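You operate a simulated robot arm through the tools that you are given. There is no shell and no other tool. Be economical: measure what you need, move in short steps, check, and stop when the job is done.

The job below is to be done with a simulated two-armed robot. You get a single attempt, and the scene is never put back.

TASK
Put the 12-20 spare hose clamp from the service table on the wide shelf under the battery rack's top and the 28-36 spare hose clamp on the middle of the tool cabinet top. Open the cleaning locker door, fetch the foam filter from the shelf of the cleaning locker and set it on the cream filter cover and shut the door again. Pick up the 19 mm short black hose from the service table with one hand, pass it to the other hand and put it on the end bench top. Put the blue refill from the service table on top of the white oil filter. Open the stores drawer. The order is free. Set down upright: foam filter.

It is judged by the outcome, as a careful person would: the job done as asked, and still so three seconds after it is handed in. It fails if anything else is knocked over, pushed out of place, dropped, spilled or broken. Lids that push on must go on centred and level and be pressed home; caps that screw on are set level and turned clockwise until they are tight.

THE ROBOT
Two 7-joint arms with two-finger parallel grippers on one trunk, on a base that drives. Base frame: it is fixed to the floor where the robot stands at the start and does not move with it; the origin is under the middle of the robot, x ahead of it, y to its left, z up. Lengths are in m, angles in rad, forces in N, time in s.
The left shoulder is at the start at [0.11, 0.169, 1.518], the right one opposite. With the tool pointing down near the work surface each hand reaches from about 0.1 to 0.36 m from the robot's upright axis, wherever it stands, measured 20 degrees to its own side. Places, roughly: blue refill [0.75, -0.5, 1]; cleaning locker door [1.7, 2.4, 0.4]; end bench top [1.4, -1.5, 0.8]; filter cover [1.25, -0.5, 0.75]; foam filter (11x11x15 cm) [1.8, 2.5, 0.5]; middle of the tool cabinet top (38x19 cm) [1.46, 0.26, 0.9]; short black hose [0.75, -0.5, 1]; spare hose clamp [0.75, -0.25, 0.75]; stores drawer [0.1, -3.6, 0.8]; white oil filter [0.5, -0.75, 1]; wide shelf under the battery rack's top [1.2, 2.7, 0.5]. Payload 1.57 kg a hand.
Tool frame (each hand has its own): the origin (TCP) lies between the finger pads and is the grasp point; the fingertips stand 0.03 m ahead of it; z points along the fingers, y is the line along which they close. Largest opening 0.08 m; finger width 0.017, thickness 0.012; the body of the gripper, 0.04 by 0.082 m, starts 0.08 m behind the TCP.
Orientation is that of the tool frame in the base frame, as a unit quaternion [w, x, y, z]. With the fingers straight down and closing along the base's y, the tool's x points along the base's -x, its y along +y and its z along -z.

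THE INTERFACE
- The arms move only by the tool move_arm. It takes "left_moves", "right_moves" or both (then of equal length, played together; a hand with none holds still); each is a list of rows, each a list of 3 entries, a list of its own where there are three numbers: the shift along the base's x, y, z in units of 50 mm (1.0 is 50 mm), then the turn, a rotation vector about the base's x, y, z in units of 4 degrees (1.0 is 4 degrees), then the finger opening in m, from 0 to 0.08. In form: [[[tx, ty, tz], [rx, ry, rz], grip], ...]. A call has 1 to 10 rows; each row shifts and turns the commanded pose from where the row before left it. A call with a number of a shift or a turn outside -1 to 1 is refused whole. Each row takes 0.2 s and may step no farther than 0.05 m and 0.15 rad from the row before; otherwise, or with a gripper value out of range, the whole call is refused. Where a pose cannot be reached the arm comes as near as it can. A force on the tool above 40 N (or 10 N above the force at the start of the call, whichever is more), or a blocked arm, ends the call early, and 0.2 s more pass. Each finger travels about 0.072 m/s and halts on what it meets, pressing with about 25 N; the grip force reading is that of the motor and also rises with nothing between the fingers. The clock runs only during rows and for 0.2 s after the last one: add rows that do not move to give the fingers time. It gives the time, the measured TCP pose, the force on the tool (base axes), the opening and the grip force at its end, in the units of the frame above (readings bear some noise), with the torque about the TCP (base axes, N m) and any sound that the robot's microphone picked up.
- Cameras (640 x 400 px; columns grow to the right, rows downward): "scene" is now at [0.1501, -0.0324, 1.7008]; the picture's right is [-0.40, -0.92, 0.00], its down [-0.70, 0.30, -0.65] and it looks along [0.60, -0.26, -0.76] (base axes); focal length 261 px, centre (320, 200). "left" rides on the left gripper at [0.072, 0.007, -0.122] in its tool frame; the picture's right is [-0.09, 1.00, 0.00], its down [-0.84, -0.08, -0.54] and it looks along [-0.54, -0.05, 0.84] (tool axes); focal length 238 px, centre (320, 200). "right" rides on the right gripper at [0.072, -0.007, -0.122] in its tool frame; the picture's right is [0.09, 1.00, 0.00], its down [-0.84, 0.08, -0.54] and it looks along [-0.54, 0.05, 0.84] (tool axes); focal length 238 px, centre (320, 200). There is no depth. A picture from a camera that has moved, and an enlarged one, comes with that camera's place and axes in the base frame and with its lens.
- get_image(camera): a new picture of that camera. It takes no simulated time.
- raise_lower(by): slides the trunk up (or, below 0, down) by that many m; the arms and the scene camera ride with it, the base frame stays. It gives what a move gives, with no picture.
- roll_base(legs): drives the robot by 1 to 6 legs, each [ahead, left, turn to the left] in m, m and rad, along the robot's own axes; the way and the turn of a leg run together, so that a leg with both is an arc; at most 1.5 m and 3.142 rad a leg. The arms and the cameras ride along, it lands a little off, and it stops where it bumps. It gives what a move gives.
- aim_head(pan, tilt): turns the head with the scene camera to pan (to the left, within 1.501 rad either way) and tilt (down, from -0.506 to 1.204), counted from straight ahead of the robot. It gives what a move gives.
- zoom(camera, box): a new picture of the part [left, top, right, bottom] of that camera's present view, enlarged. It takes no simulated time.
- job_done(): hands the job in; it is judged then, once.

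Work in short steps. Places have to be worked out from the pictures, the camera data and where the tool is seen: move nearer, look again, correct. Check each grasp and each placing, and mend what went wrong. You have 207 turns and 202 pictures in all, those below and enlarged ones among them. Open the grippers and draw the arms clear of the work before you hand the job in, unless the task says otherwise; then end with one line.

The tools are called after "Request:" as name(argument=value, ...) on one line, values as JSON. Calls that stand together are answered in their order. move_arm: Moves the arms, as the interface text tells. Its arguments: {"type":"object","properties":{"left_moves":{"type":"array","items":{"type":"array"}},"right_moves":{"type":"array","items":{"type":"array"}}},"required":[]} The other tools are called the same way: raise_lower (by) slides the trunk up or down; roll_base (legs) drives the base; aim_head (pan, tilt) turns the head that bears the scene camera; get_image (camera) takes a picture; zoom (camera, box) takes an enlarged picture of a part of a camera's view; job_done () hands the job in.

At the start:

```text
time_s: 0.0
left_eef_pos: [0.584, -0.1054, 1.2656]
left_ee_rot: [0.0, 0.0, 1.0, 0.001]
left_ft_force: [-0.1, 0.6, 0.1]
left_torque: [-0.01, 0.02, 0.02]
left_gripper_width: 0.0798
left_grasp_force: 0.0
right_eef_pos: [0.4085, -0.5608, 0.999]
right_ee_rot: [-0.001, 0.0, 1.0, 0.0]
right_ft_force: [0.0, 0.6, 0.0]
right_torque: [-0.01, 0.01, 0.02]
right_gripper_width: 0.08
right_grasp_force: 0.0
trunk travel left (down, up): [-0.832, 0.058]
robot x, y, heading: [0.0017, 0.0007, 0.005]
head pan, tilt: [-0.414, 0.862]
```

scene: 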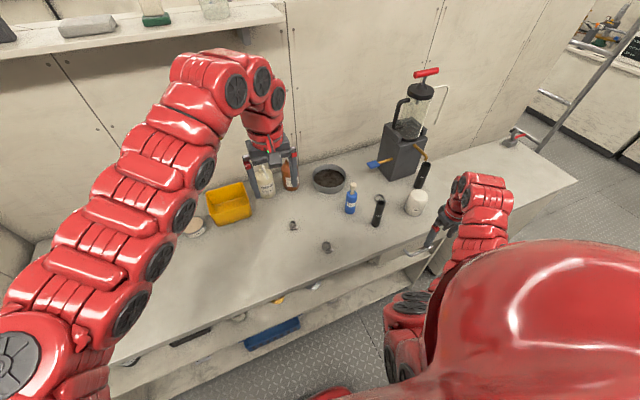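
right: 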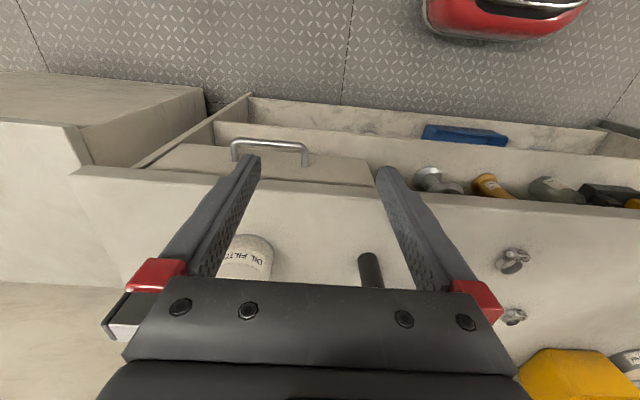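
left: 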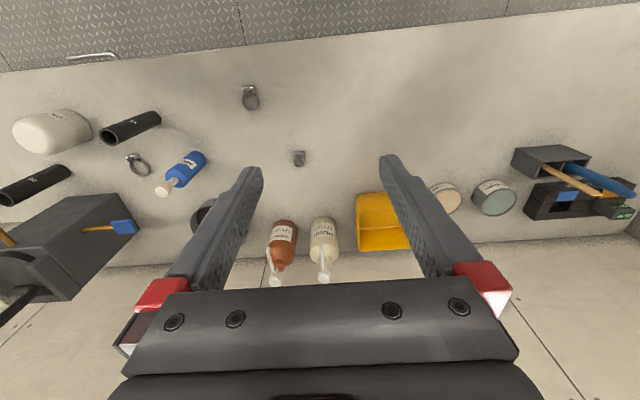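

The table in front holds the refill, hoses, clamps and the oil filter. I look closer at the table with zooms first.

Request:
zoom(camera="scene", box=[280, 140, 460, 260])

Request:
zoom(camera="left", box=[0, 60, 320, 260])

```text
3.33 times, centred on (370, 200) of scene
camera zoom: at [0.1501, -0.0324, 1.7008], right [-0.4, -0.92, 0.0], down [-0.7, 0.3, -0.65], along [0.6, -0.26, -0.76], focal length 870 px, centre (153, 200)
```

zoom: 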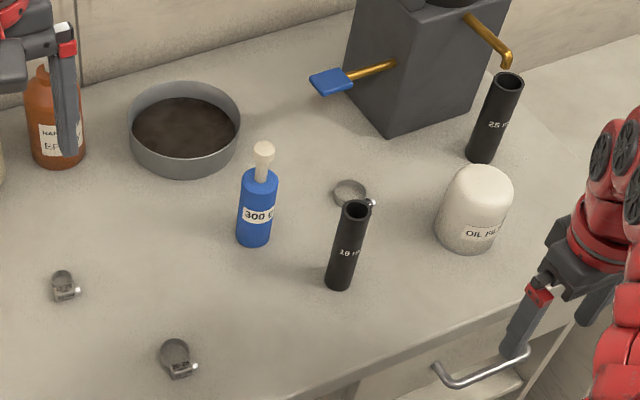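

```text
2.00 times, centred on (160, 160) of left
camera zoom: at [0.5127, -0.101, 1.3875], right [0.09, 1.0, 0.0], down [0.84, -0.08, 0.54], along [0.54, -0.05, -0.84], focal length 477 px, centre (640, 280)
```

zoom: 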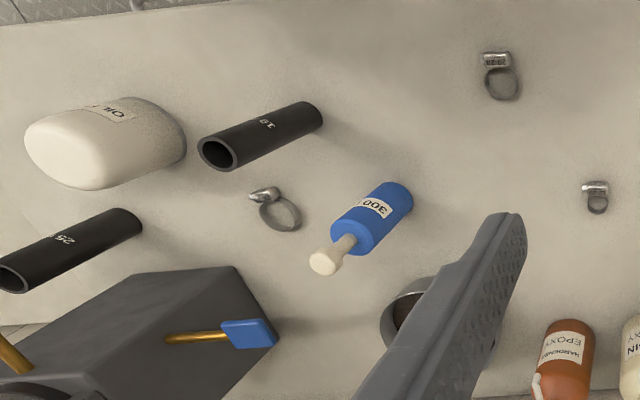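

Three clamps, two hoses; labels need a closer look later. I now survey the room with the head.

Request:
aim_head(pan=0.0, tilt=0.5)

Request:
get_image(camera="scene")

Request:
aim_head(pan=1.0, tilt=0.4)

Request:
get_image(camera="scene")

Request:
aim_head(pan=-1.2, tilt=0.4)

Request:
get_image(camera="scene")

```text
time_s: 0.9
left_eef_pos: [0.5832, -0.1061, 1.2648]
left_ee_rot: [0.0, -0.001, 1.0, 0.001]
left_ft_force: [0.2, 0.9, -0.7]
left_torque: [0.0, -0.01, -0.02]
left_gripper_width: 0.0801
left_grasp_force: 0.1
right_eef_pos: [0.4094, -0.5616, 1.0006]
right_ee_rot: [-0.002, 0.0, 1.0, 0.0]
right_ft_force: [-0.7, 0.4, -0.6]
right_torque: [-0.03, 0.03, -0.04]
right_gripper_width: 0.0797
right_grasp_force: 0.1
trunk travel left (down, up): [-0.832, 0.058]
robot x, y, heading: [0.0018, 0.0003, 0.004]
head pan, tilt: [0.0, 0.499]
```

```text
196 pictures are left
camera scene: at [0.17, -0.0015, 1.7317], right [0.0, -1.0, 0.0], down [-0.48, 0.0, -0.88], along [0.88, 0.0, -0.48], focal length 261 px, centre (320, 200)
```

scene: 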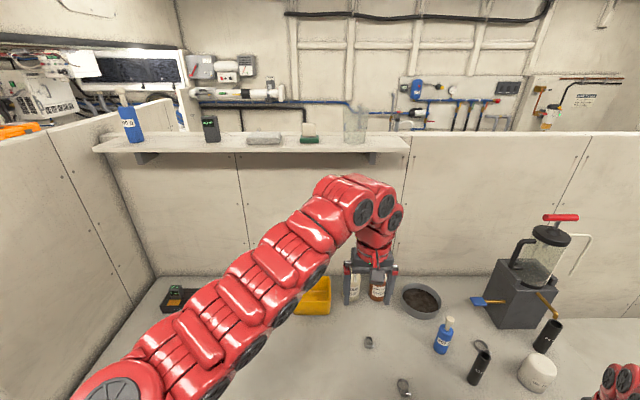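

```text
time_s: 2.1
left_eef_pos: [0.5836, -0.1071, 1.2664]
left_ee_rot: [0.0, 0.0, 1.0, 0.0]
left_ft_force: [0.5, -0.4, -0.1]
left_torque: [0.01, 0.07, 0.04]
left_gripper_width: 0.08
left_grasp_force: 0.1
right_eef_pos: [0.4091, -0.5593, 1.0009]
right_ee_rot: [-0.001, 0.0, 1.0, 0.0]
right_ft_force: [0.9, 1.1, 0.0]
right_torque: [-0.01, 0.0, -0.02]
right_gripper_width: 0.0798
right_grasp_force: 0.1
trunk travel left (down, up): [-0.832, 0.058]
robot x, y, heading: [-0.0017, 0.0006, -0.0]
head pan, tilt: [1.0, 0.4]
```

```text
195 pictures are left
camera scene: at [0.1292, 0.0765, 1.7409], right [0.84, -0.54, 0.0], down [-0.21, -0.33, -0.92], along [0.5, 0.77, -0.39], focal length 261 px, centre (320, 200)
```

scene: 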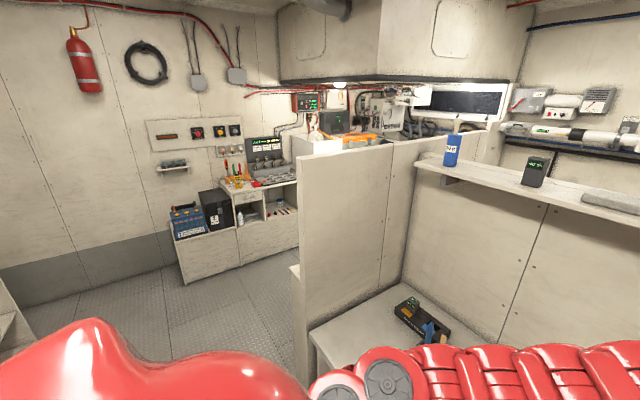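

```text
time_s: 4.2
left_eef_pos: [0.5836, -0.1053, 1.265]
left_ee_rot: [0.0, -0.001, 1.0, 0.0]
left_ft_force: [-0.1, 1.1, 0.8]
left_torque: [0.02, 0.03, -0.02]
left_gripper_width: 0.08
left_grasp_force: 0.0
right_eef_pos: [0.4095, -0.5609, 0.9997]
right_ee_rot: [-0.002, -0.001, 1.0, 0.0]
right_ft_force: [-0.3, 0.2, 0.3]
right_torque: [-0.03, 0.01, 0.03]
right_gripper_width: 0.0801
right_grasp_force: 0.0
trunk travel left (down, up): [-0.832, 0.058]
robot x, y, heading: [-0.0002, 0.002, -0.005]
head pan, tilt: [-1.201, 0.4]
```

```text
194 pictures are left
camera scene: at [0.1127, -0.0877, 1.7409], right [-0.93, -0.36, 0.0], down [-0.14, 0.36, -0.92], along [0.33, -0.86, -0.39], focal length 261 px, centre (320, 200)
```

scene: 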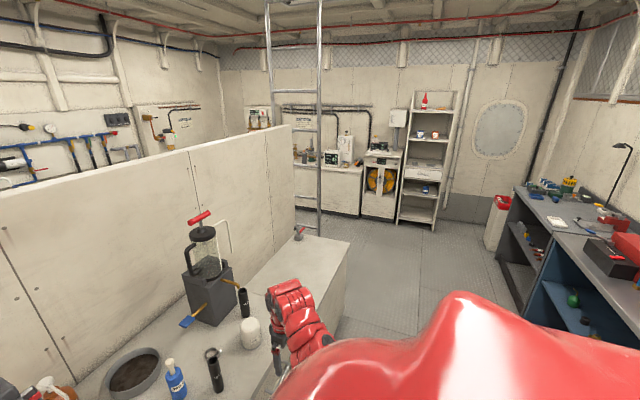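

The tool cabinet, filter cover and locker are behind the partitions; the end bench and stores are to the right. I look down to see how much gap there is between the base and the table.

Request:
aim_head(pan=-0.3, tilt=1.2)

Request:
get_image(camera="scene")

Request:
zoom(camera="right", box=[200, 180, 560, 400])

```text
time_s: 5.4
left_eef_pos: [0.5828, -0.1061, 1.2657]
left_ee_rot: [0.0, -0.001, 1.0, 0.001]
left_ft_force: [-1.4, -0.6, -0.4]
left_torque: [0.01, 0.0, -0.02]
left_gripper_width: 0.0802
left_grasp_force: 0.1
right_eef_pos: [0.4091, -0.5612, 0.9993]
right_ee_rot: [-0.001, 0.0, 1.0, 0.0]
right_ft_force: [0.8, 0.2, -0.1]
right_torque: [0.04, 0.03, -0.02]
right_gripper_width: 0.0801
right_grasp_force: 0.2
trunk travel left (down, up): [-0.832, 0.058]
robot x, y, heading: [-0.0008, -0.0004, -0.002]
head pan, tilt: [-0.3, 1.201]
```

```text
193 pictures are left
camera scene: at [0.1326, -0.018, 1.6781], right [-0.3, -0.95, 0.0], down [-0.89, 0.28, -0.36], along [0.35, -0.11, -0.93], focal length 261 px, centre (320, 200)
```

scene: 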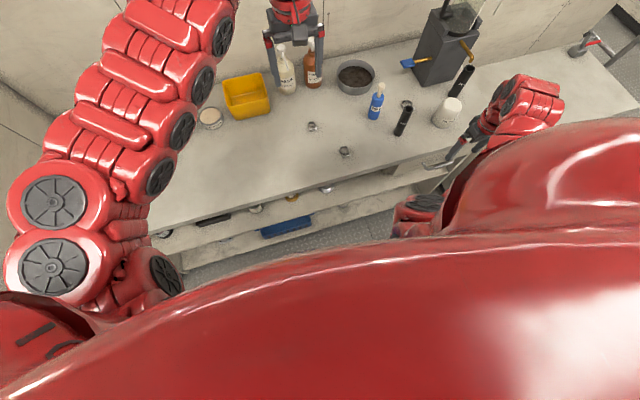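

```text
1.78 times, centred on (380, 290) of right
camera zoom: at [0.339, -0.5684, 1.1222], right [-0.09, 1.0, 0.0], down [0.84, 0.08, 0.54], along [0.54, 0.05, -0.84], focal length 424 px, centre (213, 40)
```

zoom: 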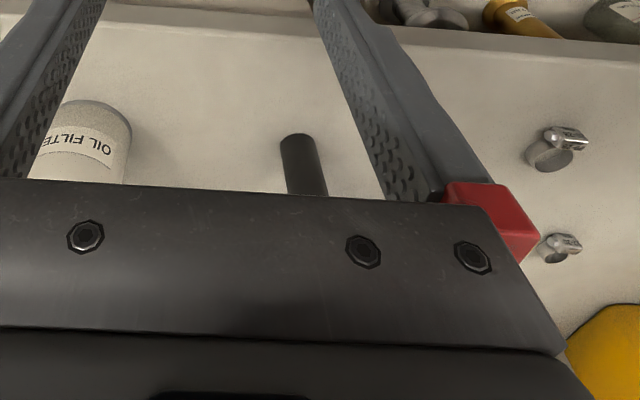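

Table edge is near x=0.47, table top near z=0.87. I raise the right hand and bring it toward the blue refill (≈0.70, -0.40) to test reach.

Request:
move_arm(right_moves=[[[0, 0, 1], [0, 0, 0], 0.08], [[0, 0, 1], [0, 0, 0], 0.08], [[0.8, 0.46, 0], [0, 0, 0], 0.08], [[0.8, 0.46, 0], [0, 0, 0], 0.08], [[0.8, 0.46, 0], [0, 0, 0], 0.08], [[0.8, 0.46, 0], [0, 0, 0], 0.08], [[0.8, 0.46, 0], [0, 0, 0], 0.08], [[0.6, 0.46, 0], [0, 0, 0], 0.08], [[0, 0, 0], [0, 0, 0], 0.08]])

Request:
get_image(camera="right")

Request:
get_image(camera="scene")

```text
time_s: 7.4
left_eef_pos: [0.5824, -0.1067, 1.2653]
left_ee_rot: [0.0, -0.001, 1.0, 0.0]
left_ft_force: [-0.8, -0.8, 0.7]
left_torque: [-0.01, -0.04, 0.03]
left_gripper_width: 0.0801
left_grasp_force: 0.1
right_eef_pos: [0.6563, -0.4413, 1.0617]
right_ee_rot: [-0.001, -0.001, 1.0, -0.001]
right_ft_force: [0.3, -0.4, 0.2]
right_torque: [-0.05, 0.01, 0.0]
right_gripper_width: 0.0801
right_grasp_force: 0.1
right hand out of reach, approached as far as the arm can: row 1, 2
trunk travel left (down, up): [-0.832, 0.058]
robot x, y, heading: [-0.0015, -0.0004, 0.002]
head pan, tilt: [-0.3, 1.201]
```

```text
191 pictures are left
camera right: at [0.5861, -0.449, 1.1847], right [-0.09, 1.0, 0.0], down [0.84, 0.08, 0.54], along [0.54, 0.05, -0.84], focal length 238 px, centre (320, 200)
```

right: 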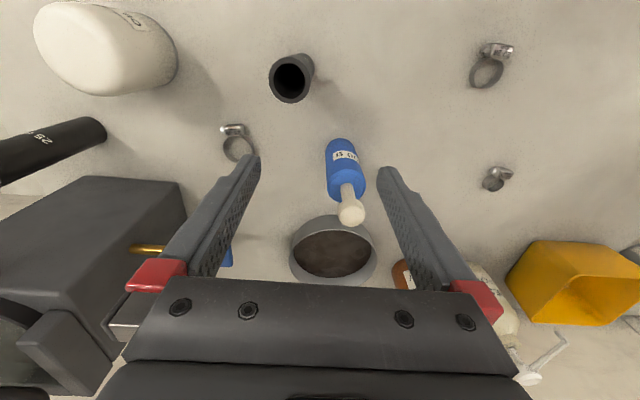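

```text
190 pictures are left
camera scene: at [0.1321, -0.018, 1.6781], right [-0.3, -0.96, 0.0], down [-0.89, 0.28, -0.36], along [0.35, -0.11, -0.93], focal length 261 px, centre (320, 200)
```

scene: 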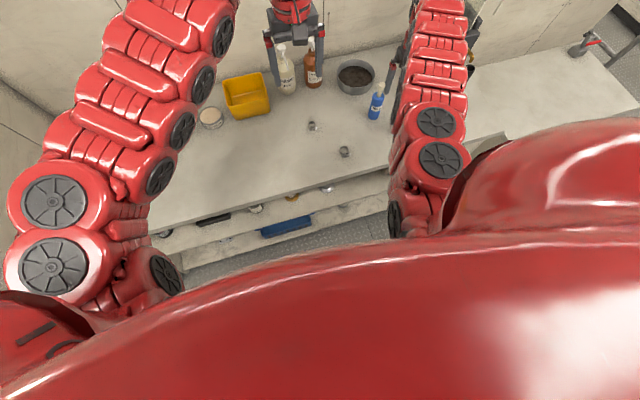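

The refill works out at about (0.712, -0.412), table z≈0.85, refill top ≈1.005. I align above it before descending.

Request:
move_arm(right_moves=[[[0.56, 0.29, 0], [0, 0, 0], 0.08], [[0.56, 0.29, 0], [0, 0, 0], 0.08], [[0, 0, 0], [0, 0, 0], 0.08], [[0, 0, 0], [0, 0, 0], 0.08]])

Request:
get_image(camera="right")

```text
time_s: 8.4
left_eef_pos: [0.5845, -0.1056, 1.2652]
left_ee_rot: [0.0, -0.001, 1.0, 0.001]
left_ft_force: [0.1, 0.9, -0.6]
left_torque: [0.03, -0.03, 0.03]
left_gripper_width: 0.0801
left_grasp_force: 0.0
right_eef_pos: [0.6746, -0.4141, 1.0646]
right_ee_rot: [-0.001, 0.0, 1.0, 0.0]
right_ft_force: [0.3, 0.3, 0.3]
right_torque: [-0.02, 0.0, -0.01]
right_gripper_width: 0.0798
right_grasp_force: 0.1
right hand out of reach, approached as far as the arm can: row 1, 2
trunk travel left (down, up): [-0.832, 0.058]
robot x, y, heading: [0.0001, -0.002, -0.002]
head pan, tilt: [-0.3, 1.201]
```

```text
189 pictures are left
camera right: at [0.604, -0.4217, 1.1859], right [-0.09, 1.0, 0.0], down [0.84, 0.08, 0.54], along [0.54, 0.05, -0.84], focal length 238 px, centre (320, 200)
```

right: 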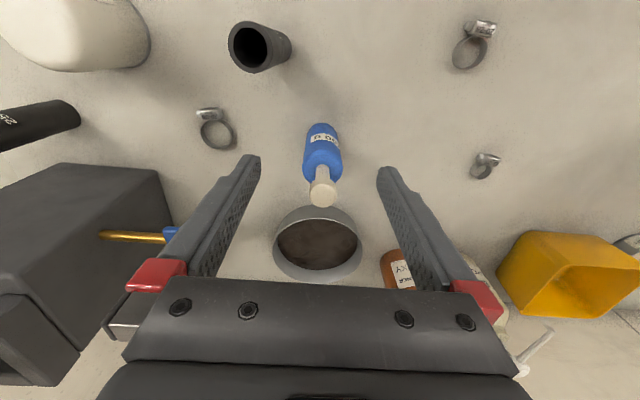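

The arm is at its limit; I pull the hand back 0.1 m and drive 0.1 m ahead to gain reach.

Request:
move_arm(right_moves=[[[-1, 0, 0], [0, 0, 0], 0.08], [[-1, 0, 0], [0, 0, 0], 0.08], [[0, 0, 0], [0, 0, 0], 0.08]])

Request:
roll_base(legs=[[0.1, 0, 0]])

Request:
get_image(camera="right")

```text
time_s: 9.2
left_eef_pos: [0.5867, -0.1038, 1.2643]
left_ee_rot: [-0.002, -0.001, 1.0, -0.001]
left_ft_force: [1.0, -0.1, -1.5]
left_torque: [-0.02, 0.04, 0.01]
left_gripper_width: 0.0801
left_grasp_force: 0.1
right_eef_pos: [0.5792, -0.4133, 1.0609]
right_ee_rot: [-0.003, -0.001, 1.0, -0.001]
right_ft_force: [0.9, 0.4, -0.5]
right_torque: [0.01, 0.05, 0.01]
right_gripper_width: 0.08
right_grasp_force: 0.0
right hand out of reach, approached as far as the arm can: row 2
trunk travel left (down, up): [-0.832, 0.058]
robot x, y, heading: [-0.0009, -0.0004, -0.0]
head pan, tilt: [-0.3, 1.201]
```

```text
time_s: 10.4
left_eef_pos: [0.6798, -0.1045, 1.2651]
left_ee_rot: [0.0, 0.0, 1.0, 0.0]
left_ft_force: [0.4, 0.0, -1.0]
left_torque: [0.0, -0.01, -0.01]
left_gripper_width: 0.0798
left_grasp_force: 0.1
right_eef_pos: [0.6741, -0.4156, 1.0628]
right_ee_rot: [-0.001, 0.0, 1.0, 0.0]
right_ft_force: [0.2, 0.3, -0.4]
right_torque: [-0.01, -0.01, 0.0]
right_gripper_width: 0.0798
right_grasp_force: 0.0
trunk travel left (down, up): [-0.832, 0.058]
robot x, y, heading: [0.1025, -0.0006, 0.005]
head pan, tilt: [-0.3, 1.201]
```

```text
188 pictures are left
camera right: at [0.6041, -0.4237, 1.1855], right [-0.09, 1.0, 0.0], down [0.84, 0.08, 0.54], along [0.54, 0.05, -0.84], focal length 238 px, centre (320, 200)
```

right: 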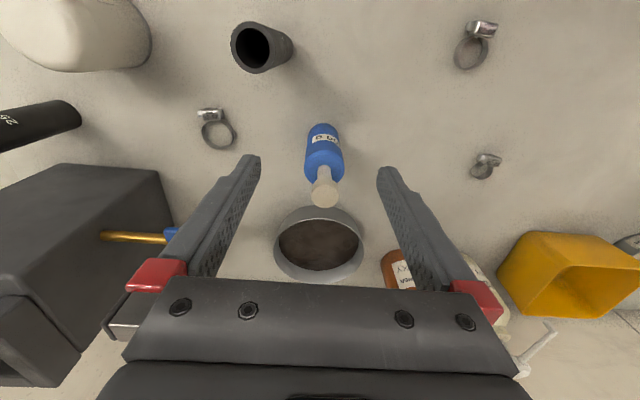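

Refill confirmed at (0.712, -0.410). Move over it, then down to TCP z 0.945.

Request:
move_arm(right_moves=[[[0.76, 0.12, 0], [0, 0, 0], 0.08], [[0, 0, 0], [0, 0, 0], 0.08], [[0, 0, -0.8], [0, 0, 0], 0.08], [[0, 0, 0], [0, 0, 0], 0.08]])

Request:
get_image(camera="right")

```text
time_s: 11.4
left_eef_pos: [0.6804, -0.1053, 1.2651]
left_ee_rot: [0.0, -0.001, 1.0, 0.0]
left_ft_force: [-0.2, -0.2, 0.1]
left_torque: [-0.01, 0.0, 0.02]
left_gripper_width: 0.0802
left_grasp_force: 0.1
right_eef_pos: [0.7131, -0.4124, 1.0243]
right_ee_rot: [-0.001, -0.001, 1.0, 0.0]
right_ft_force: [0.8, 0.9, 0.4]
right_torque: [-0.01, -0.02, -0.03]
right_gripper_width: 0.08
right_grasp_force: 0.1
trunk travel left (down, up): [-0.832, 0.058]
robot x, y, heading: [0.0982, -0.0019, -0.002]
head pan, tilt: [-0.3, 1.201]
```

```text
187 pictures are left
camera right: at [0.6427, -0.42, 1.1464], right [-0.09, 1.0, 0.0], down [0.84, 0.08, 0.54], along [0.54, 0.05, -0.84], focal length 238 px, centre (320, 200)
```

right: 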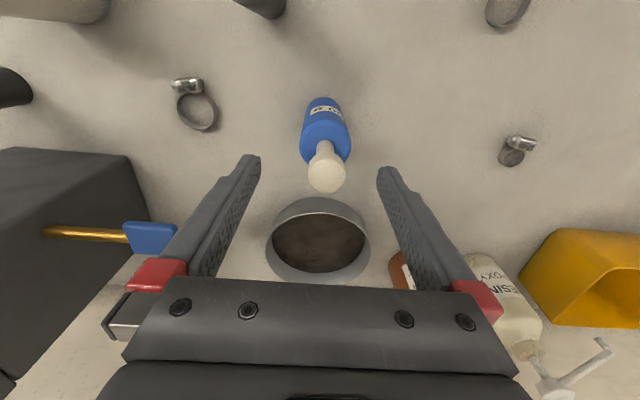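

The refill tip is centred between the fingers. Descend 0.08 m and close.

Request:
move_arm(right_moves=[[[0.04, 0.08, -0.8], [0, 0, 0], 0.08], [[0, 0, -0.8], [0, 0, 0], 0.08], [[0, 0, 0], [0, 0, 0], 0.08], [[0, 0, 0], [0, 0, 0], 0.03], [[0, 0, 0], [0, 0, 0], 0.03], [[0, 0, 0], [0, 0, 0], 0.03], [[0, 0, 0], [0, 0, 0], 0.03]])

Request:
get_image(camera="right")

```text
time_s: 13.0
left_eef_pos: [0.6812, -0.105, 1.266]
left_ee_rot: [0.0, -0.001, 1.0, 0.0]
left_ft_force: [0.3, 0.0, 0.0]
left_torque: [-0.03, -0.02, -0.02]
left_gripper_width: 0.08
left_grasp_force: 0.1
right_eef_pos: [0.7146, -0.4041, 0.9428]
right_ee_rot: [-0.001, 0.0, 1.0, 0.001]
right_ft_force: [0.2, 0.1, 0.3]
right_torque: [-0.02, -0.07, 0.0]
right_gripper_width: 0.0409
right_grasp_force: 25.4
trunk travel left (down, up): [-0.832, 0.058]
robot x, y, heading: [0.0987, -0.002, 0.003]
head pan, tilt: [-0.3, 1.201]
```

```text
186 pictures are left
camera right: at [0.6443, -0.4127, 1.0642], right [-0.09, 1.0, 0.0], down [0.84, 0.08, 0.54], along [0.54, 0.05, -0.84], focal length 238 px, centre (320, 200)
```

right: 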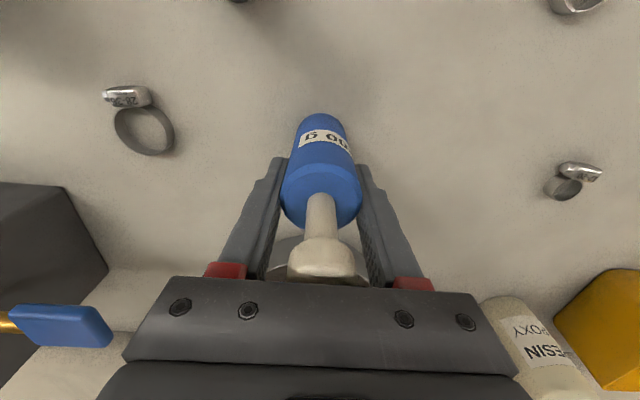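

Grasped (0.041 m). Check the clamp label, then lift and move back toward the oil filter side.

Request:
zoom(camera="right", box=[90, 75, 190, 165])

Request:
move_arm(right_moves=[[[0, 0, 1], [0, 0, 0], 0.03], [[0, 0, 1], [0, 0, 0], 0.03], [[0, 0, 1], [0, 0, 0], 0.03], [[-0.8, -0.4, 0], [0, 0, 0], 0.03], [[-0.8, -0.4, 0], [0, 0, 0], 0.03], [[0, -0.4, 0], [0, 0, 0], 0.03], [[0, 0, 0], [0, 0, 0], 0.03]])

Request:
get_image(camera="right")

```text
4.44 times, centred on (140, 120) of right
camera zoom: at [0.6443, -0.4127, 1.0642], right [-0.09, 1.0, 0.0], down [0.84, 0.08, 0.54], along [0.54, 0.05, -0.84], focal length 1059 px, centre (1120, 556)
```

zoom: 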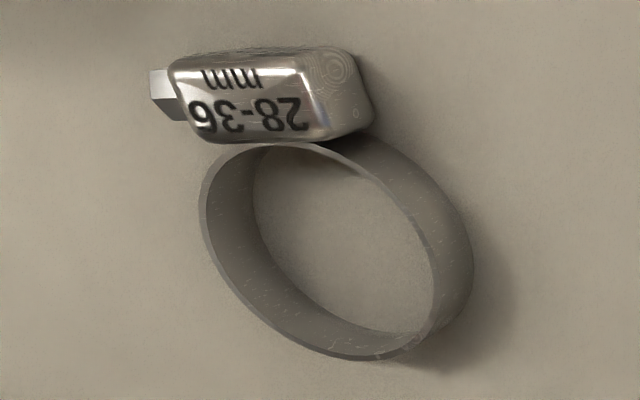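

```text
time_s: 14.6
left_eef_pos: [0.6813, -0.1068, 1.2655]
left_ee_rot: [-0.001, -0.001, 1.0, 0.0]
left_ft_force: [-0.4, -1.0, -0.1]
left_torque: [0.0, 0.01, 0.01]
left_gripper_width: 0.0799
left_grasp_force: 0.0
right_eef_pos: [0.6557, -0.4789, 1.089]
right_ee_rot: [-0.001, 0.0, 1.0, 0.001]
right_ft_force: [-0.7, 1.4, -1.9]
right_torque: [0.02, -0.02, -0.02]
right_gripper_width: 0.0411
right_grasp_force: 25.0
right hand out of reach, approached as far as the arm can: row 5
trunk travel left (down, up): [-0.832, 0.058]
robot x, y, heading: [0.0978, -0.0019, -0.001]
head pan, tilt: [-0.3, 1.201]
```

```text
184 pictures are left
camera right: at [0.5852, -0.487, 1.2115], right [-0.09, 1.0, 0.0], down [0.84, 0.08, 0.54], along [0.54, 0.05, -0.84], focal length 238 px, centre (320, 200)
```

right: 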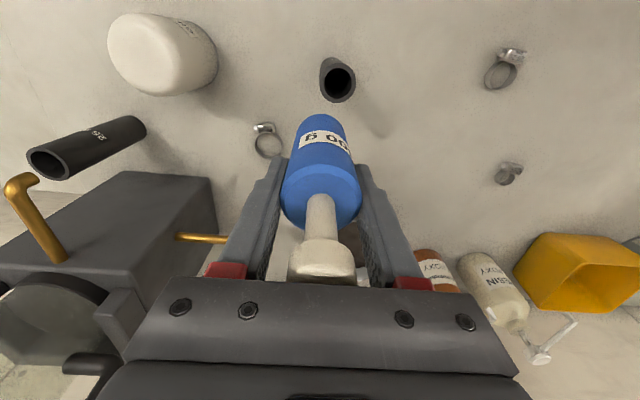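

28-36 clamp is the far one. The oil filter is near (0.607, -0.66), top ≈0.93–0.95. I move closer to refine while staying high.

Request:
move_arm(right_moves=[[[-0.5, -0.8, 0], [0, 0, 0], 0.03], [[-0.5, -0.8, 0], [0, 0, 0], 0.03], [[0, -0.3, 0], [0, 0, 0], 0.03], [[0, 0, 0], [0, 0, 0], 0.03]])

Request:
get_image(camera="right")

Request:
get_image(camera="left")

```text
time_s: 15.6
left_eef_pos: [0.682, -0.1067, 1.2647]
left_ee_rot: [0.001, -0.002, 1.0, 0.001]
left_ft_force: [-0.3, 0.8, -0.4]
left_torque: [0.03, 0.0, 0.01]
left_gripper_width: 0.0796
left_grasp_force: 0.1
right_eef_pos: [0.6064, -0.5754, 1.0887]
right_ee_rot: [-0.001, -0.001, 1.0, 0.001]
right_ft_force: [-0.2, 0.4, -2.7]
right_torque: [-0.01, 0.02, -0.02]
right_gripper_width: 0.0413
right_grasp_force: 25.3
trunk travel left (down, up): [-0.832, 0.058]
robot x, y, heading: [0.0988, 0.0009, -0.002]
head pan, tilt: [-0.3, 1.201]
```

```text
183 pictures are left
camera right: at [0.5356, -0.5835, 1.2117], right [-0.09, 1.0, 0.0], down [0.84, 0.08, 0.54], along [0.54, 0.05, -0.84], focal length 238 px, centre (320, 200)
```

right: 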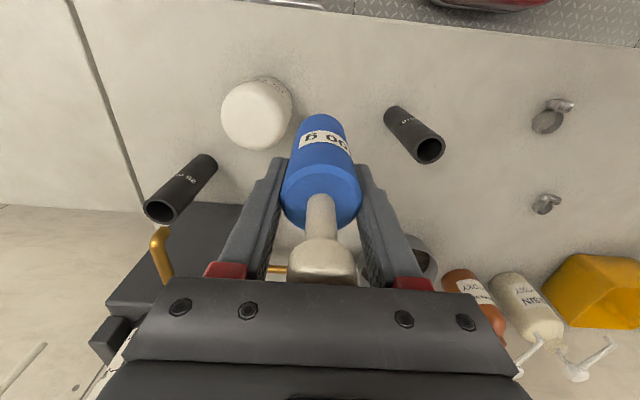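

```text
182 pictures are left
camera left: at [0.6105, -0.1012, 1.3875], right [0.09, 1.0, 0.0], down [0.84, -0.08, 0.54], along [0.54, -0.05, -0.84], focal length 238 px, centre (320, 200)
```

left: 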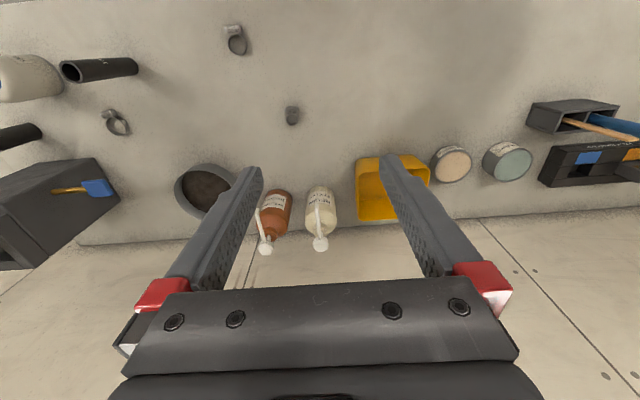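

Two-view triangulation puts the filter top at (0.605, -0.649, 0.946). Move over it and descend part way.

Request:
move_arm(right_moves=[[[0, -0.74, 0], [0, 0, 0], 0.03], [[0, -0.74, 0], [0, 0, 0], 0.03], [[0, 0, 0], [0, 0, 0], 0.03], [[0, 0, -0.5], [0, 0, 0], 0.03], [[0, 0, 0], [0, 0, 0], 0.03]])

Request:
get_image(camera="right")

Request:
get_image(camera="scene")

```text
time_s: 16.8
left_eef_pos: [0.683, -0.1059, 1.2654]
left_ee_rot: [-0.001, -0.001, 1.0, 0.0]
left_ft_force: [-0.2, -0.5, 0.2]
left_torque: [-0.01, 0.0, 0.0]
left_gripper_width: 0.0799
left_grasp_force: 0.0
right_eef_pos: [0.6, -0.6436, 1.0633]
right_ee_rot: [-0.002, -0.001, 1.0, 0.0]
right_ft_force: [0.1, -0.8, -2.8]
right_torque: [0.03, -0.01, -0.01]
right_gripper_width: 0.0414
right_grasp_force: 24.9
right hand out of reach, approached as far as the arm can: row 2, 4
trunk travel left (down, up): [-0.832, 0.058]
robot x, y, heading: [0.0979, 0.0036, 0.001]
head pan, tilt: [-0.3, 1.201]
```

```text
181 pictures are left
camera right: at [0.5301, -0.6512, 1.1863], right [-0.09, 1.0, 0.0], down [0.84, 0.08, 0.54], along [0.54, 0.05, -0.84], focal length 238 px, centre (320, 200)
```

right: 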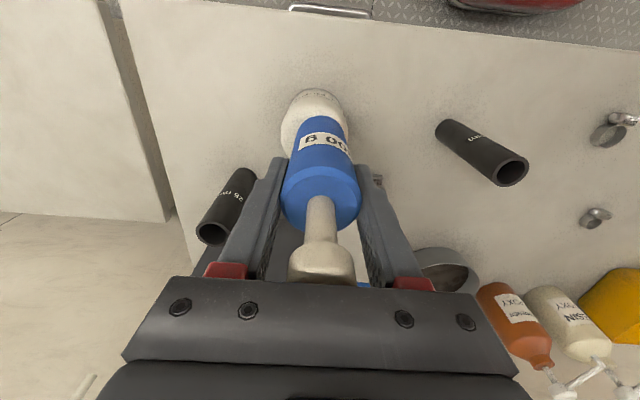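

```text
180 pictures are left
camera scene: at [0.2309, -0.0181, 1.6781], right [-0.3, -0.96, 0.0], down [-0.89, 0.28, -0.36], along [0.35, -0.11, -0.93], focal length 261 px, centre (320, 200)
```

scene: 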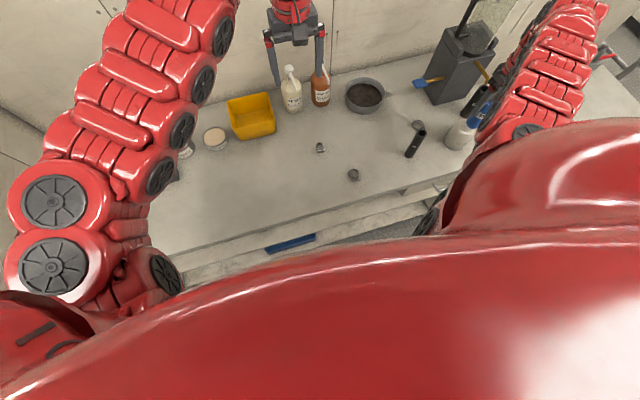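

The filter is well under the refill (y≈-0.646). Correct x slightly and lower in small steps watching force.

Request:
move_arm(right_moves=[[[0.1, -0.05, -0.16], [0, 0, 0], 0.03], [[0, 0, -0.16], [0, 0, 0], 0.03], [[0, 0, 0], [0, 0, 0], 0.03], [[0, 0, 0], [0, 0, 0], 0.03]])

Request:
get_image(camera="right")

```text
time_s: 17.8
left_eef_pos: [0.6811, -0.1063, 1.2652]
left_ee_rot: [-0.001, -0.001, 1.0, 0.001]
left_ft_force: [-0.7, -0.7, 0.8]
left_torque: [0.0, -0.04, -0.01]
left_gripper_width: 0.0801
left_grasp_force: 0.0
right_eef_pos: [0.6016, -0.6388, 1.0482]
right_ee_rot: [-0.002, 0.0, 1.0, 0.001]
right_ft_force: [0.6, -0.6, -2.0]
right_torque: [-0.01, -0.02, 0.0]
right_gripper_width: 0.0413
right_grasp_force: 25.4
right hand out of reach, approached as far as the arm can: row 1
trunk travel left (down, up): [-0.832, 0.058]
robot x, y, heading: [0.0969, -0.0004, -0.002]
head pan, tilt: [-0.3, 1.201]
```

```text
179 pictures are left
camera right: at [0.5302, -0.6472, 1.1711], right [-0.09, 1.0, 0.0], down [0.84, 0.08, 0.54], along [0.54, 0.05, -0.84], focal length 238 px, centre (320, 200)
```

right: 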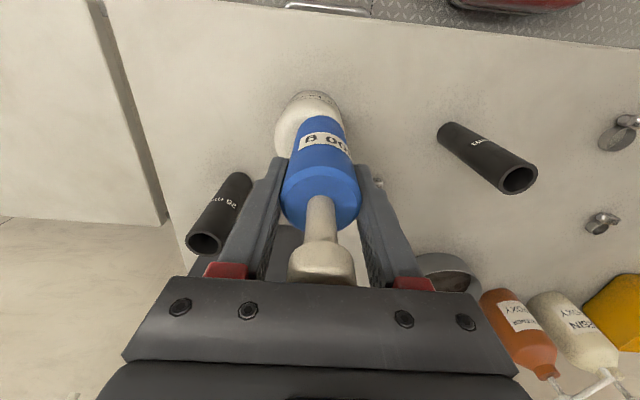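

The arm is at its sideways limit here. I pull the hand inboard 0.1 m and up, then shift the base 0.12 m to the right.

Request:
move_arm(right_moves=[[[0, 0.8, 0.5], [0, 0, 0], 0.03], [[0, 0.8, 0.1], [0, 0, 0], 0.03], [[0, 0.8, 0], [0, 0, 0], 0.03], [[0, 0, 0], [0, 0, 0], 0.03]])

Request:
roll_base(legs=[[0, -0.12, 0]])

Request:
get_image(camera="right")

```text
time_s: 18.8
left_eef_pos: [0.6786, -0.1068, 1.2663]
left_ee_rot: [0.001, -0.001, 1.0, 0.002]
left_ft_force: [-0.1, 0.1, 0.3]
left_torque: [0.02, -0.02, 0.02]
left_gripper_width: 0.0802
left_grasp_force: 0.0
right_eef_pos: [0.6004, -0.5245, 1.0759]
right_ee_rot: [-0.002, 0.001, 1.0, 0.003]
right_ft_force: [-0.4, 0.1, -0.9]
right_torque: [0.03, -0.02, 0.03]
right_gripper_width: 0.0413
right_grasp_force: 24.7
right hand out of reach, approached as far as the arm can: row 3
trunk travel left (down, up): [-0.832, 0.058]
robot x, y, heading: [0.0973, -0.0016, -0.001]
head pan, tilt: [-0.3, 1.201]
```

```text
time_s: 20.0
left_eef_pos: [0.6813, -0.2209, 1.265]
left_ee_rot: [0.001, 0.0, 1.0, 0.001]
left_ft_force: [-0.3, -0.1, 0.2]
left_torque: [0.0, 0.03, 0.01]
left_gripper_width: 0.0801
left_grasp_force: 0.0
right_eef_pos: [0.6025, -0.6403, 1.0783]
right_ee_rot: [-0.003, -0.001, 1.0, 0.001]
right_ft_force: [0.5, 0.3, -1.9]
right_torque: [0.0, -0.01, 0.02]
right_gripper_width: 0.0411
right_grasp_force: 24.2
trunk travel left (down, up): [-0.832, 0.058]
robot x, y, heading: [0.0992, -0.1167, -0.001]
head pan, tilt: [-0.3, 1.201]
```

```text
178 pictures are left
camera right: at [0.5334, -0.6485, 1.2008], right [-0.09, 1.0, 0.0], down [0.84, 0.08, 0.54], along [0.54, 0.05, -0.84], focal length 238 px, centre (320, 200)
```

right: 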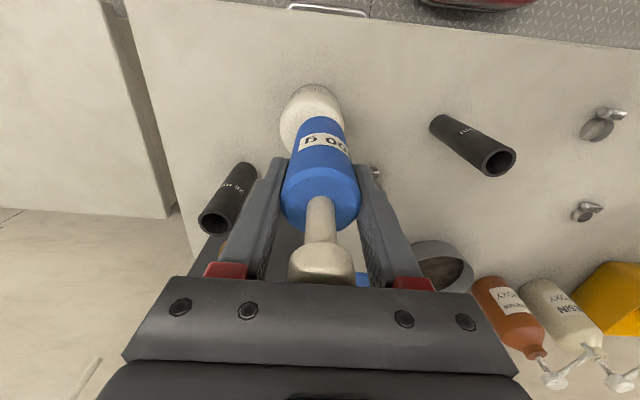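

Now aligned with margin: shift dy −0.008 and lower to about z 1.048.

Request:
move_arm(right_moves=[[[0.05, -0.16, 0], [0, 0, 0], 0.03], [[0, 0, -0.6], [0, 0, 0], 0.03], [[0, 0, 0], [0, 0, 0], 0.03], [[0, 0, 0], [0, 0, 0], 0.03]])

Request:
zoom(camera="right", box=[240, 60, 400, 160])

```text
time_s: 21.0
left_eef_pos: [0.6821, -0.2227, 1.2647]
left_ee_rot: [0.0, -0.001, 1.0, 0.0]
left_ft_force: [0.3, -0.2, -0.6]
left_torque: [0.0, -0.01, 0.0]
left_gripper_width: 0.0801
left_grasp_force: 0.0
right_eef_pos: [0.6067, -0.6465, 1.0468]
right_ee_rot: [-0.002, 0.0, 1.0, 0.002]
right_ft_force: [-0.3, -0.1, -1.6]
right_torque: [0.02, 0.0, 0.01]
right_gripper_width: 0.0411
right_grasp_force: 25.3
trunk travel left (down, up): [-0.832, 0.058]
robot x, y, heading: [0.0966, -0.1164, 0.0]
head pan, tilt: [-0.3, 1.201]
```

```text
4.00 times, centred on (320, 110) of right
camera zoom: at [0.5367, -0.656, 1.1704], right [-0.09, 1.0, 0.0], down [0.84, 0.08, 0.54], along [0.54, 0.05, -0.84], focal length 953 px, centre (320, 560)
```

zoom: 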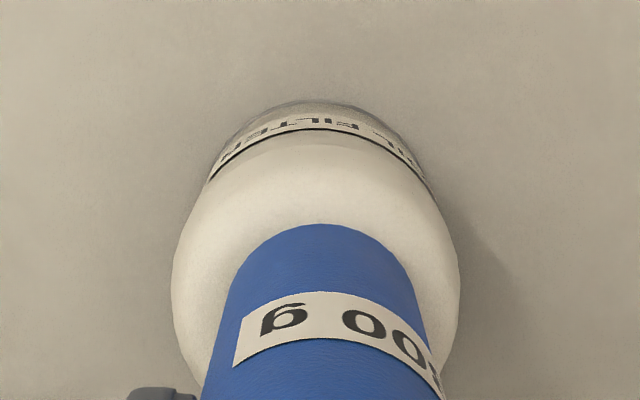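

Centred well. Lower a few millimetres at a time and check force.

Request:
move_arm(right_moves=[[[0, 0, -0.06], [0, 0, 0], 0.03], [[0, 0, -0.06], [0, 0, 0], 0.03], [[0, 0, 0], [0, 0, 0], 0.03]])

```text
time_s: 21.8
left_eef_pos: [0.6812, -0.2224, 1.2653]
left_ee_rot: [-0.001, -0.001, 1.0, -0.001]
left_ft_force: [-0.3, 0.7, -0.5]
left_torque: [0.01, 0.0, 0.01]
left_gripper_width: 0.0802
left_grasp_force: 0.1
right_eef_pos: [0.6084, -0.6486, 1.04]
right_ee_rot: [-0.003, -0.001, 1.0, 0.001]
right_ft_force: [0.2, -0.1, -2.0]
right_torque: [0.0, -0.01, 0.04]
right_gripper_width: 0.0411
right_grasp_force: 24.9
trunk travel left (down, up): [-0.832, 0.058]
robot x, y, heading: [0.0981, -0.1144, -0.005]
head pan, tilt: [-0.3, 1.201]
```

No contact yet; continue in small steps.

Request:
move_arm(right_moves=[[[-0.04, 0, -0.05], [0, 0, 0], 0.03], [[0, 0, -0.05], [0, 0, 0], 0.03], [[0, 0, 0], [0, 0, 0], 0.03]])

```text
time_s: 22.6
left_eef_pos: [0.681, -0.222, 1.2661]
left_ee_rot: [0.0, -0.001, 1.0, 0.0]
left_ft_force: [-0.4, 0.2, -0.4]
left_torque: [-0.01, -0.02, -0.02]
left_gripper_width: 0.0801
left_grasp_force: 0.1
right_eef_pos: [0.6053, -0.6498, 1.0368]
right_ee_rot: [-0.002, 0.0, 1.0, 0.0]
right_ft_force: [1.3, -1.3, 4.6]
right_torque: [-0.18, -0.06, -0.02]
right_gripper_width: 0.0413
right_grasp_force: 24.9
trunk travel left (down, up): [-0.832, 0.058]
robot x, y, heading: [0.0982, -0.1194, 0.005]
head pan, tilt: [-0.3, 1.201]
```

Contact felt (+4.6 N). Release and rise straight up.

Request:
move_arm(right_moves=[[[0, 0, 0], [0, 0, 0], 0.05], [[0, 0, 0], [0, 0, 0], 0.065], [[0, 0, 0], [0, 0, 0], 0.075], [[0, 0, 0], [0, 0, 0], 0.075], [[0, 0, 0.5], [0, 0, 0], 0.075], [[0, 0, 0.8], [0, 0, 0], 0.075], [[0, 0, 0], [0, 0, 0], 0.075]])

Request:
get_image(camera="right")

```text
time_s: 24.2
left_eef_pos: [0.6822, -0.2239, 1.2648]
left_ee_rot: [-0.001, -0.001, 1.0, 0.001]
left_ft_force: [-0.1, -0.1, 0.3]
left_torque: [0.05, 0.0, 0.03]
left_gripper_width: 0.0799
left_grasp_force: 0.0
right_eef_pos: [0.6059, -0.6505, 1.1012]
right_ee_rot: [-0.002, -0.001, 1.0, 0.002]
right_ft_force: [-1.0, -1.0, 0.4]
right_torque: [0.01, -0.01, 0.01]
right_gripper_width: 0.0749
right_grasp_force: 0.1
trunk travel left (down, up): [-0.832, 0.058]
robot x, y, heading: [0.099, -0.118, -0.001]
head pan, tilt: [-0.3, 1.201]
```

```text
176 pictures are left
camera right: at [0.5349, -0.6591, 1.2238], right [-0.09, 1.0, 0.0], down [0.84, 0.08, 0.54], along [0.54, 0.05, -0.84], focal length 238 px, centre (320, 200)
```

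right: 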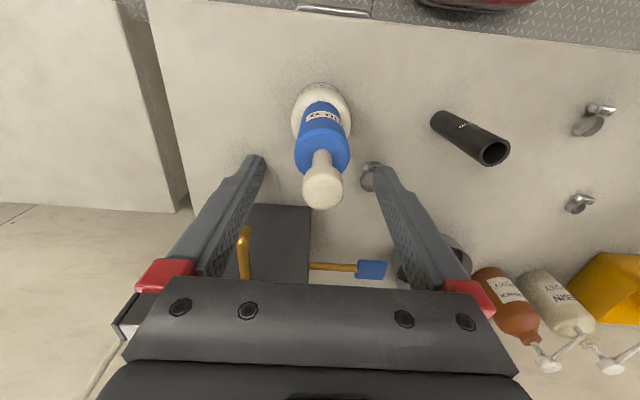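

Refill stands on the filter. I draw back along −x (fingers straddle in y), and check the 25 hose too.

Request:
move_arm(right_moves=[[[0, 0, 0.8], [0, 0, 0], 0.075], [[-0.9, 0, 0.2], [0, 0, 0], 0.075], [[-0.9, 0, 0], [0, 0, 0], 0.075], [[0, 0, 0], [0, 0, 0], 0.075]])

Request:
get_image(camera="right")

Request:
get_image(camera="left")

```text
time_s: 25.2
left_eef_pos: [0.6835, -0.221, 1.2663]
left_ee_rot: [-0.001, -0.001, 1.0, -0.001]
left_ft_force: [-0.4, 1.0, -0.4]
left_torque: [-0.02, 0.02, 0.03]
left_gripper_width: 0.0799
left_grasp_force: 0.0
right_eef_pos: [0.5536, -0.6945, 1.1569]
right_ee_rot: [-0.003, -0.001, 1.0, 0.001]
right_ft_force: [-0.1, 0.8, 0.1]
right_torque: [-0.04, 0.01, 0.02]
right_gripper_width: 0.075
right_grasp_force: 0.1
right hand out of reach, approached as far as the arm can: row 2, 3
trunk travel left (down, up): [-0.832, 0.058]
robot x, y, heading: [0.0987, -0.1183, 0.001]
head pan, tilt: [-0.3, 1.201]
```

```text
175 pictures are left
camera right: at [0.4839, -0.7021, 1.2795], right [-0.09, 1.0, 0.0], down [0.84, 0.08, 0.54], along [0.53, 0.05, -0.84], focal length 238 px, centre (320, 200)
```

right: 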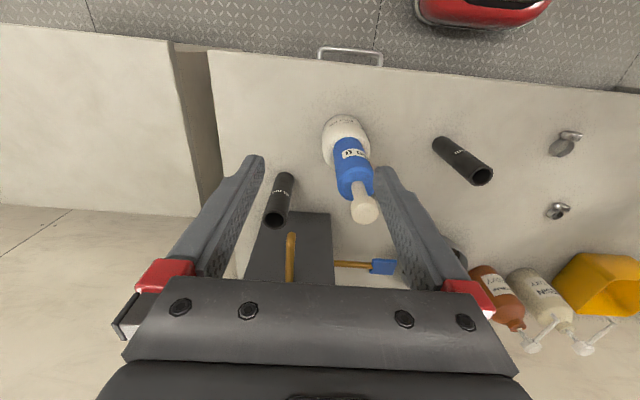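

```text
174 pictures are left
camera left: at [0.6114, -0.2158, 1.3874], right [0.09, 1.0, 0.0], down [0.84, -0.07, 0.54], along [0.54, -0.05, -0.84], focal length 238 px, centre (320, 200)
```

left: 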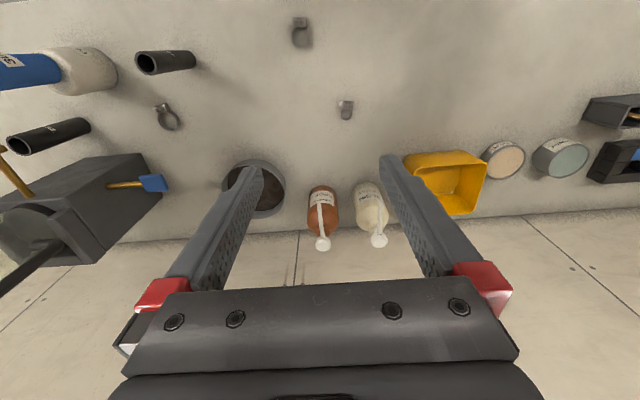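

All is standing. The 19 hose triangulates to (0.611, -0.470), top z≈0.99. I move the right hand along +y to above it.

Request:
move_arm(right_moves=[[[0, 0.9, 0], [0, 0, 0], 0.075], [[0, 0.9, 0], [0, 0, 0], 0.075], [[0, 0.9, 0], [0, 0, 0], 0.075], [[0.5, 0.8, -0.3], [0, 0, 0], 0.075], [[0.5, 0.8, -0.6], [0, 0, 0], 0.075], [[0, 0, 0], [0, 0, 0], 0.075]])

Request:
get_image(camera="right")

```text
refused: row 5 steps farther than a row can; nothing moved
```

```text
173 pictures are left
camera right: at [0.4839, -0.7021, 1.2795], right [-0.09, 1.0, 0.0], down [0.84, 0.08, 0.54], along [0.53, 0.05, -0.84], focal length 238 px, centre (320, 200)
```

right: 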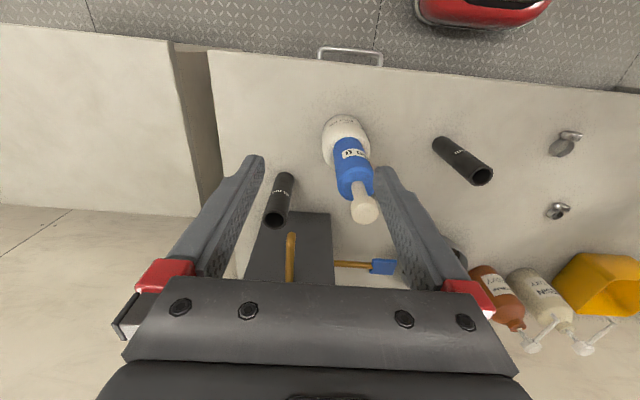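

Retry with smaller diagonal steps.

Request:
move_arm(right_moves=[[[0, 0.9, 0], [0, 0, 0], 0.075], [[0, 0.9, 0], [0, 0, 0], 0.075], [[0, 0.9, 0], [0, 0, 0], 0.075], [[0.5, 0.7, -0.3], [0, 0, 0], 0.075], [[0.5, 0.7, -0.4], [0, 0, 0], 0.075], [[0, 0, 0], [0, 0, 0], 0.075]])

Request:
get_image(camera="right")

```text
time_s: 26.6
left_eef_pos: [0.681, -0.2229, 1.2645]
left_ee_rot: [-0.001, -0.001, 1.0, -0.001]
left_ft_force: [0.0, -0.6, 0.1]
left_torque: [0.04, 0.0, -0.01]
left_gripper_width: 0.08
left_grasp_force: 0.1
right_eef_pos: [0.6715, -0.5524, 1.1318]
right_ee_rot: [-0.002, -0.001, 1.0, 0.002]
right_ft_force: [-0.8, -0.2, 0.7]
right_torque: [0.01, -0.04, -0.01]
right_gripper_width: 0.0751
right_grasp_force: 0.1
right hand out of reach, approached as far as the arm can: row 1, 2, 3
trunk travel left (down, up): [-0.832, 0.058]
robot x, y, heading: [0.0981, -0.1163, 0.006]
head pan, tilt: [-0.3, 1.201]
```

```text
172 pictures are left
camera right: at [0.6007, -0.5597, 1.2543], right [-0.09, 1.0, 0.0], down [0.84, 0.08, 0.54], along [0.54, 0.05, -0.84], focal length 238 px, centre (320, 200)
```

right: 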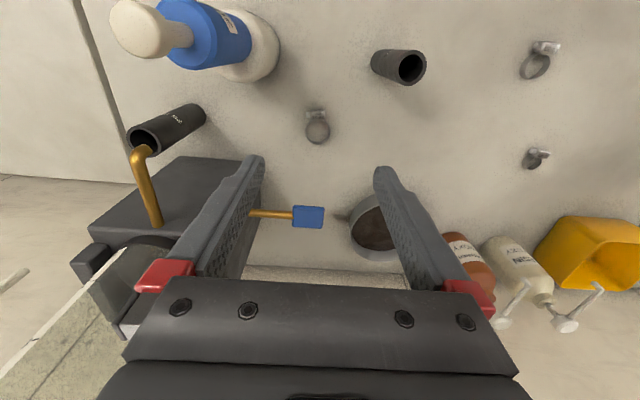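

The hand can't come this close in at this height (it slid around a minimum-reach arc). I shift +y a bit, then back the base 0.12 m so the hose sits in the reachable ring.

Request:
move_arm(right_moves=[[[0.2, 0.8, 0], [0, 0, 0], 0.075], [[0.2, 0.8, 0], [0, 0, 0], 0.075], [[0, 0, 0], [0, 0, 0], 0.075]])

Request:
roll_base(legs=[[-0.12, 0, 0]])

Request:
get_image(camera="right")

```text
time_s: 27.4
left_eef_pos: [0.6812, -0.223, 1.2654]
left_ee_rot: [-0.001, -0.001, 1.0, 0.0]
left_ft_force: [0.6, -0.1, 0.6]
left_torque: [-0.03, 0.02, 0.0]
left_gripper_width: 0.0803
left_grasp_force: 0.0
right_eef_pos: [0.6763, -0.5412, 1.1325]
right_ee_rot: [-0.002, -0.001, 1.0, 0.002]
right_ft_force: [1.0, 0.3, 0.4]
right_torque: [-0.01, 0.0, 0.02]
right_gripper_width: 0.0751
right_grasp_force: 0.2
right hand out of reach, approached as far as the arm can: row 1, 2
trunk travel left (down, up): [-0.832, 0.058]
robot x, y, heading: [0.1003, -0.114, 0.002]
head pan, tilt: [-0.3, 1.201]
```

```text
time_s: 28.6
left_eef_pos: [0.5619, -0.2216, 1.2645]
left_ee_rot: [0.0, -0.002, 1.0, 0.0]
left_ft_force: [0.3, -0.7, -0.6]
left_torque: [-0.02, 0.02, -0.03]
left_gripper_width: 0.0803
left_grasp_force: 0.0
right_eef_pos: [0.5556, -0.5417, 1.1298]
right_ee_rot: [-0.004, -0.001, 1.0, 0.001]
right_ft_force: [0.2, 0.1, 0.8]
right_torque: [0.02, 0.0, -0.02]
right_gripper_width: 0.075
right_grasp_force: 0.1
trunk travel left (down, up): [-0.832, 0.058]
robot x, y, heading: [-0.0216, -0.1113, -0.003]
head pan, tilt: [-0.3, 1.201]
```

```text
171 pictures are left
camera right: at [0.4865, -0.5499, 1.2536], right [-0.1, 1.0, 0.0], down [0.84, 0.08, 0.54], along [0.53, 0.05, -0.84], focal length 238 px, centre (320, 200)
```

right: 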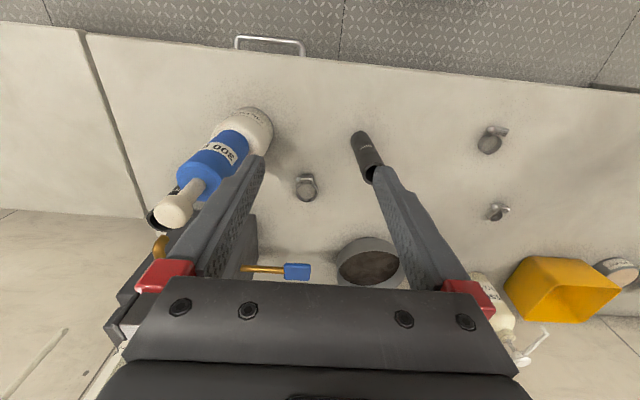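

Now go to above the hose (0.611, −0.470).

Request:
move_arm(right_moves=[[[0, 0.7, 0], [0, 0, 0], 0.075], [[0.55, 0.73, 0], [0, 0, 0], 0.075], [[0.55, 0, 0], [0, 0, 0], 0.075], [[0, 0, -0.8], [0, 0, 0], 0.075], [[0, 0, -0.5], [0, 0, 0], 0.075], [[0, 0, 0], [0, 0, 0], 0.075]])

Request:
get_image(camera="right")

```text
time_s: 30.0
left_eef_pos: [0.5614, -0.2216, 1.2658]
left_ee_rot: [-0.001, -0.003, 1.0, 0.001]
left_ft_force: [0.7, -0.4, 0.6]
left_torque: [0.01, 0.01, -0.01]
left_gripper_width: 0.0798
left_grasp_force: 0.0
right_eef_pos: [0.6094, -0.5054, 1.0646]
right_ee_rot: [-0.004, -0.001, 1.0, 0.001]
right_ft_force: [0.3, 0.2, -0.2]
right_torque: [-0.01, 0.0, 0.0]
right_gripper_width: 0.075
right_grasp_force: 0.0
right hand out of reach, approached as far as the arm can: row 1
trunk travel left (down, up): [-0.832, 0.058]
robot x, y, heading: [-0.0238, -0.1191, -0.003]
head pan, tilt: [-0.3, 1.201]
```

```text
170 pictures are left
camera right: at [0.5399, -0.5135, 1.1876], right [-0.09, 1.0, 0.0], down [0.84, 0.08, 0.54], along [0.53, 0.05, -0.84], focal length 238 px, centre (320, 200)
```

right: 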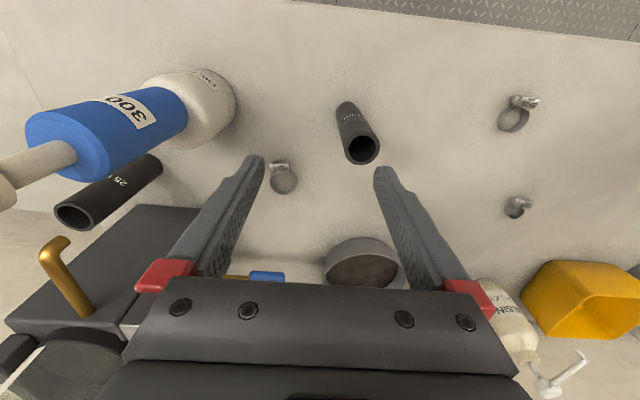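

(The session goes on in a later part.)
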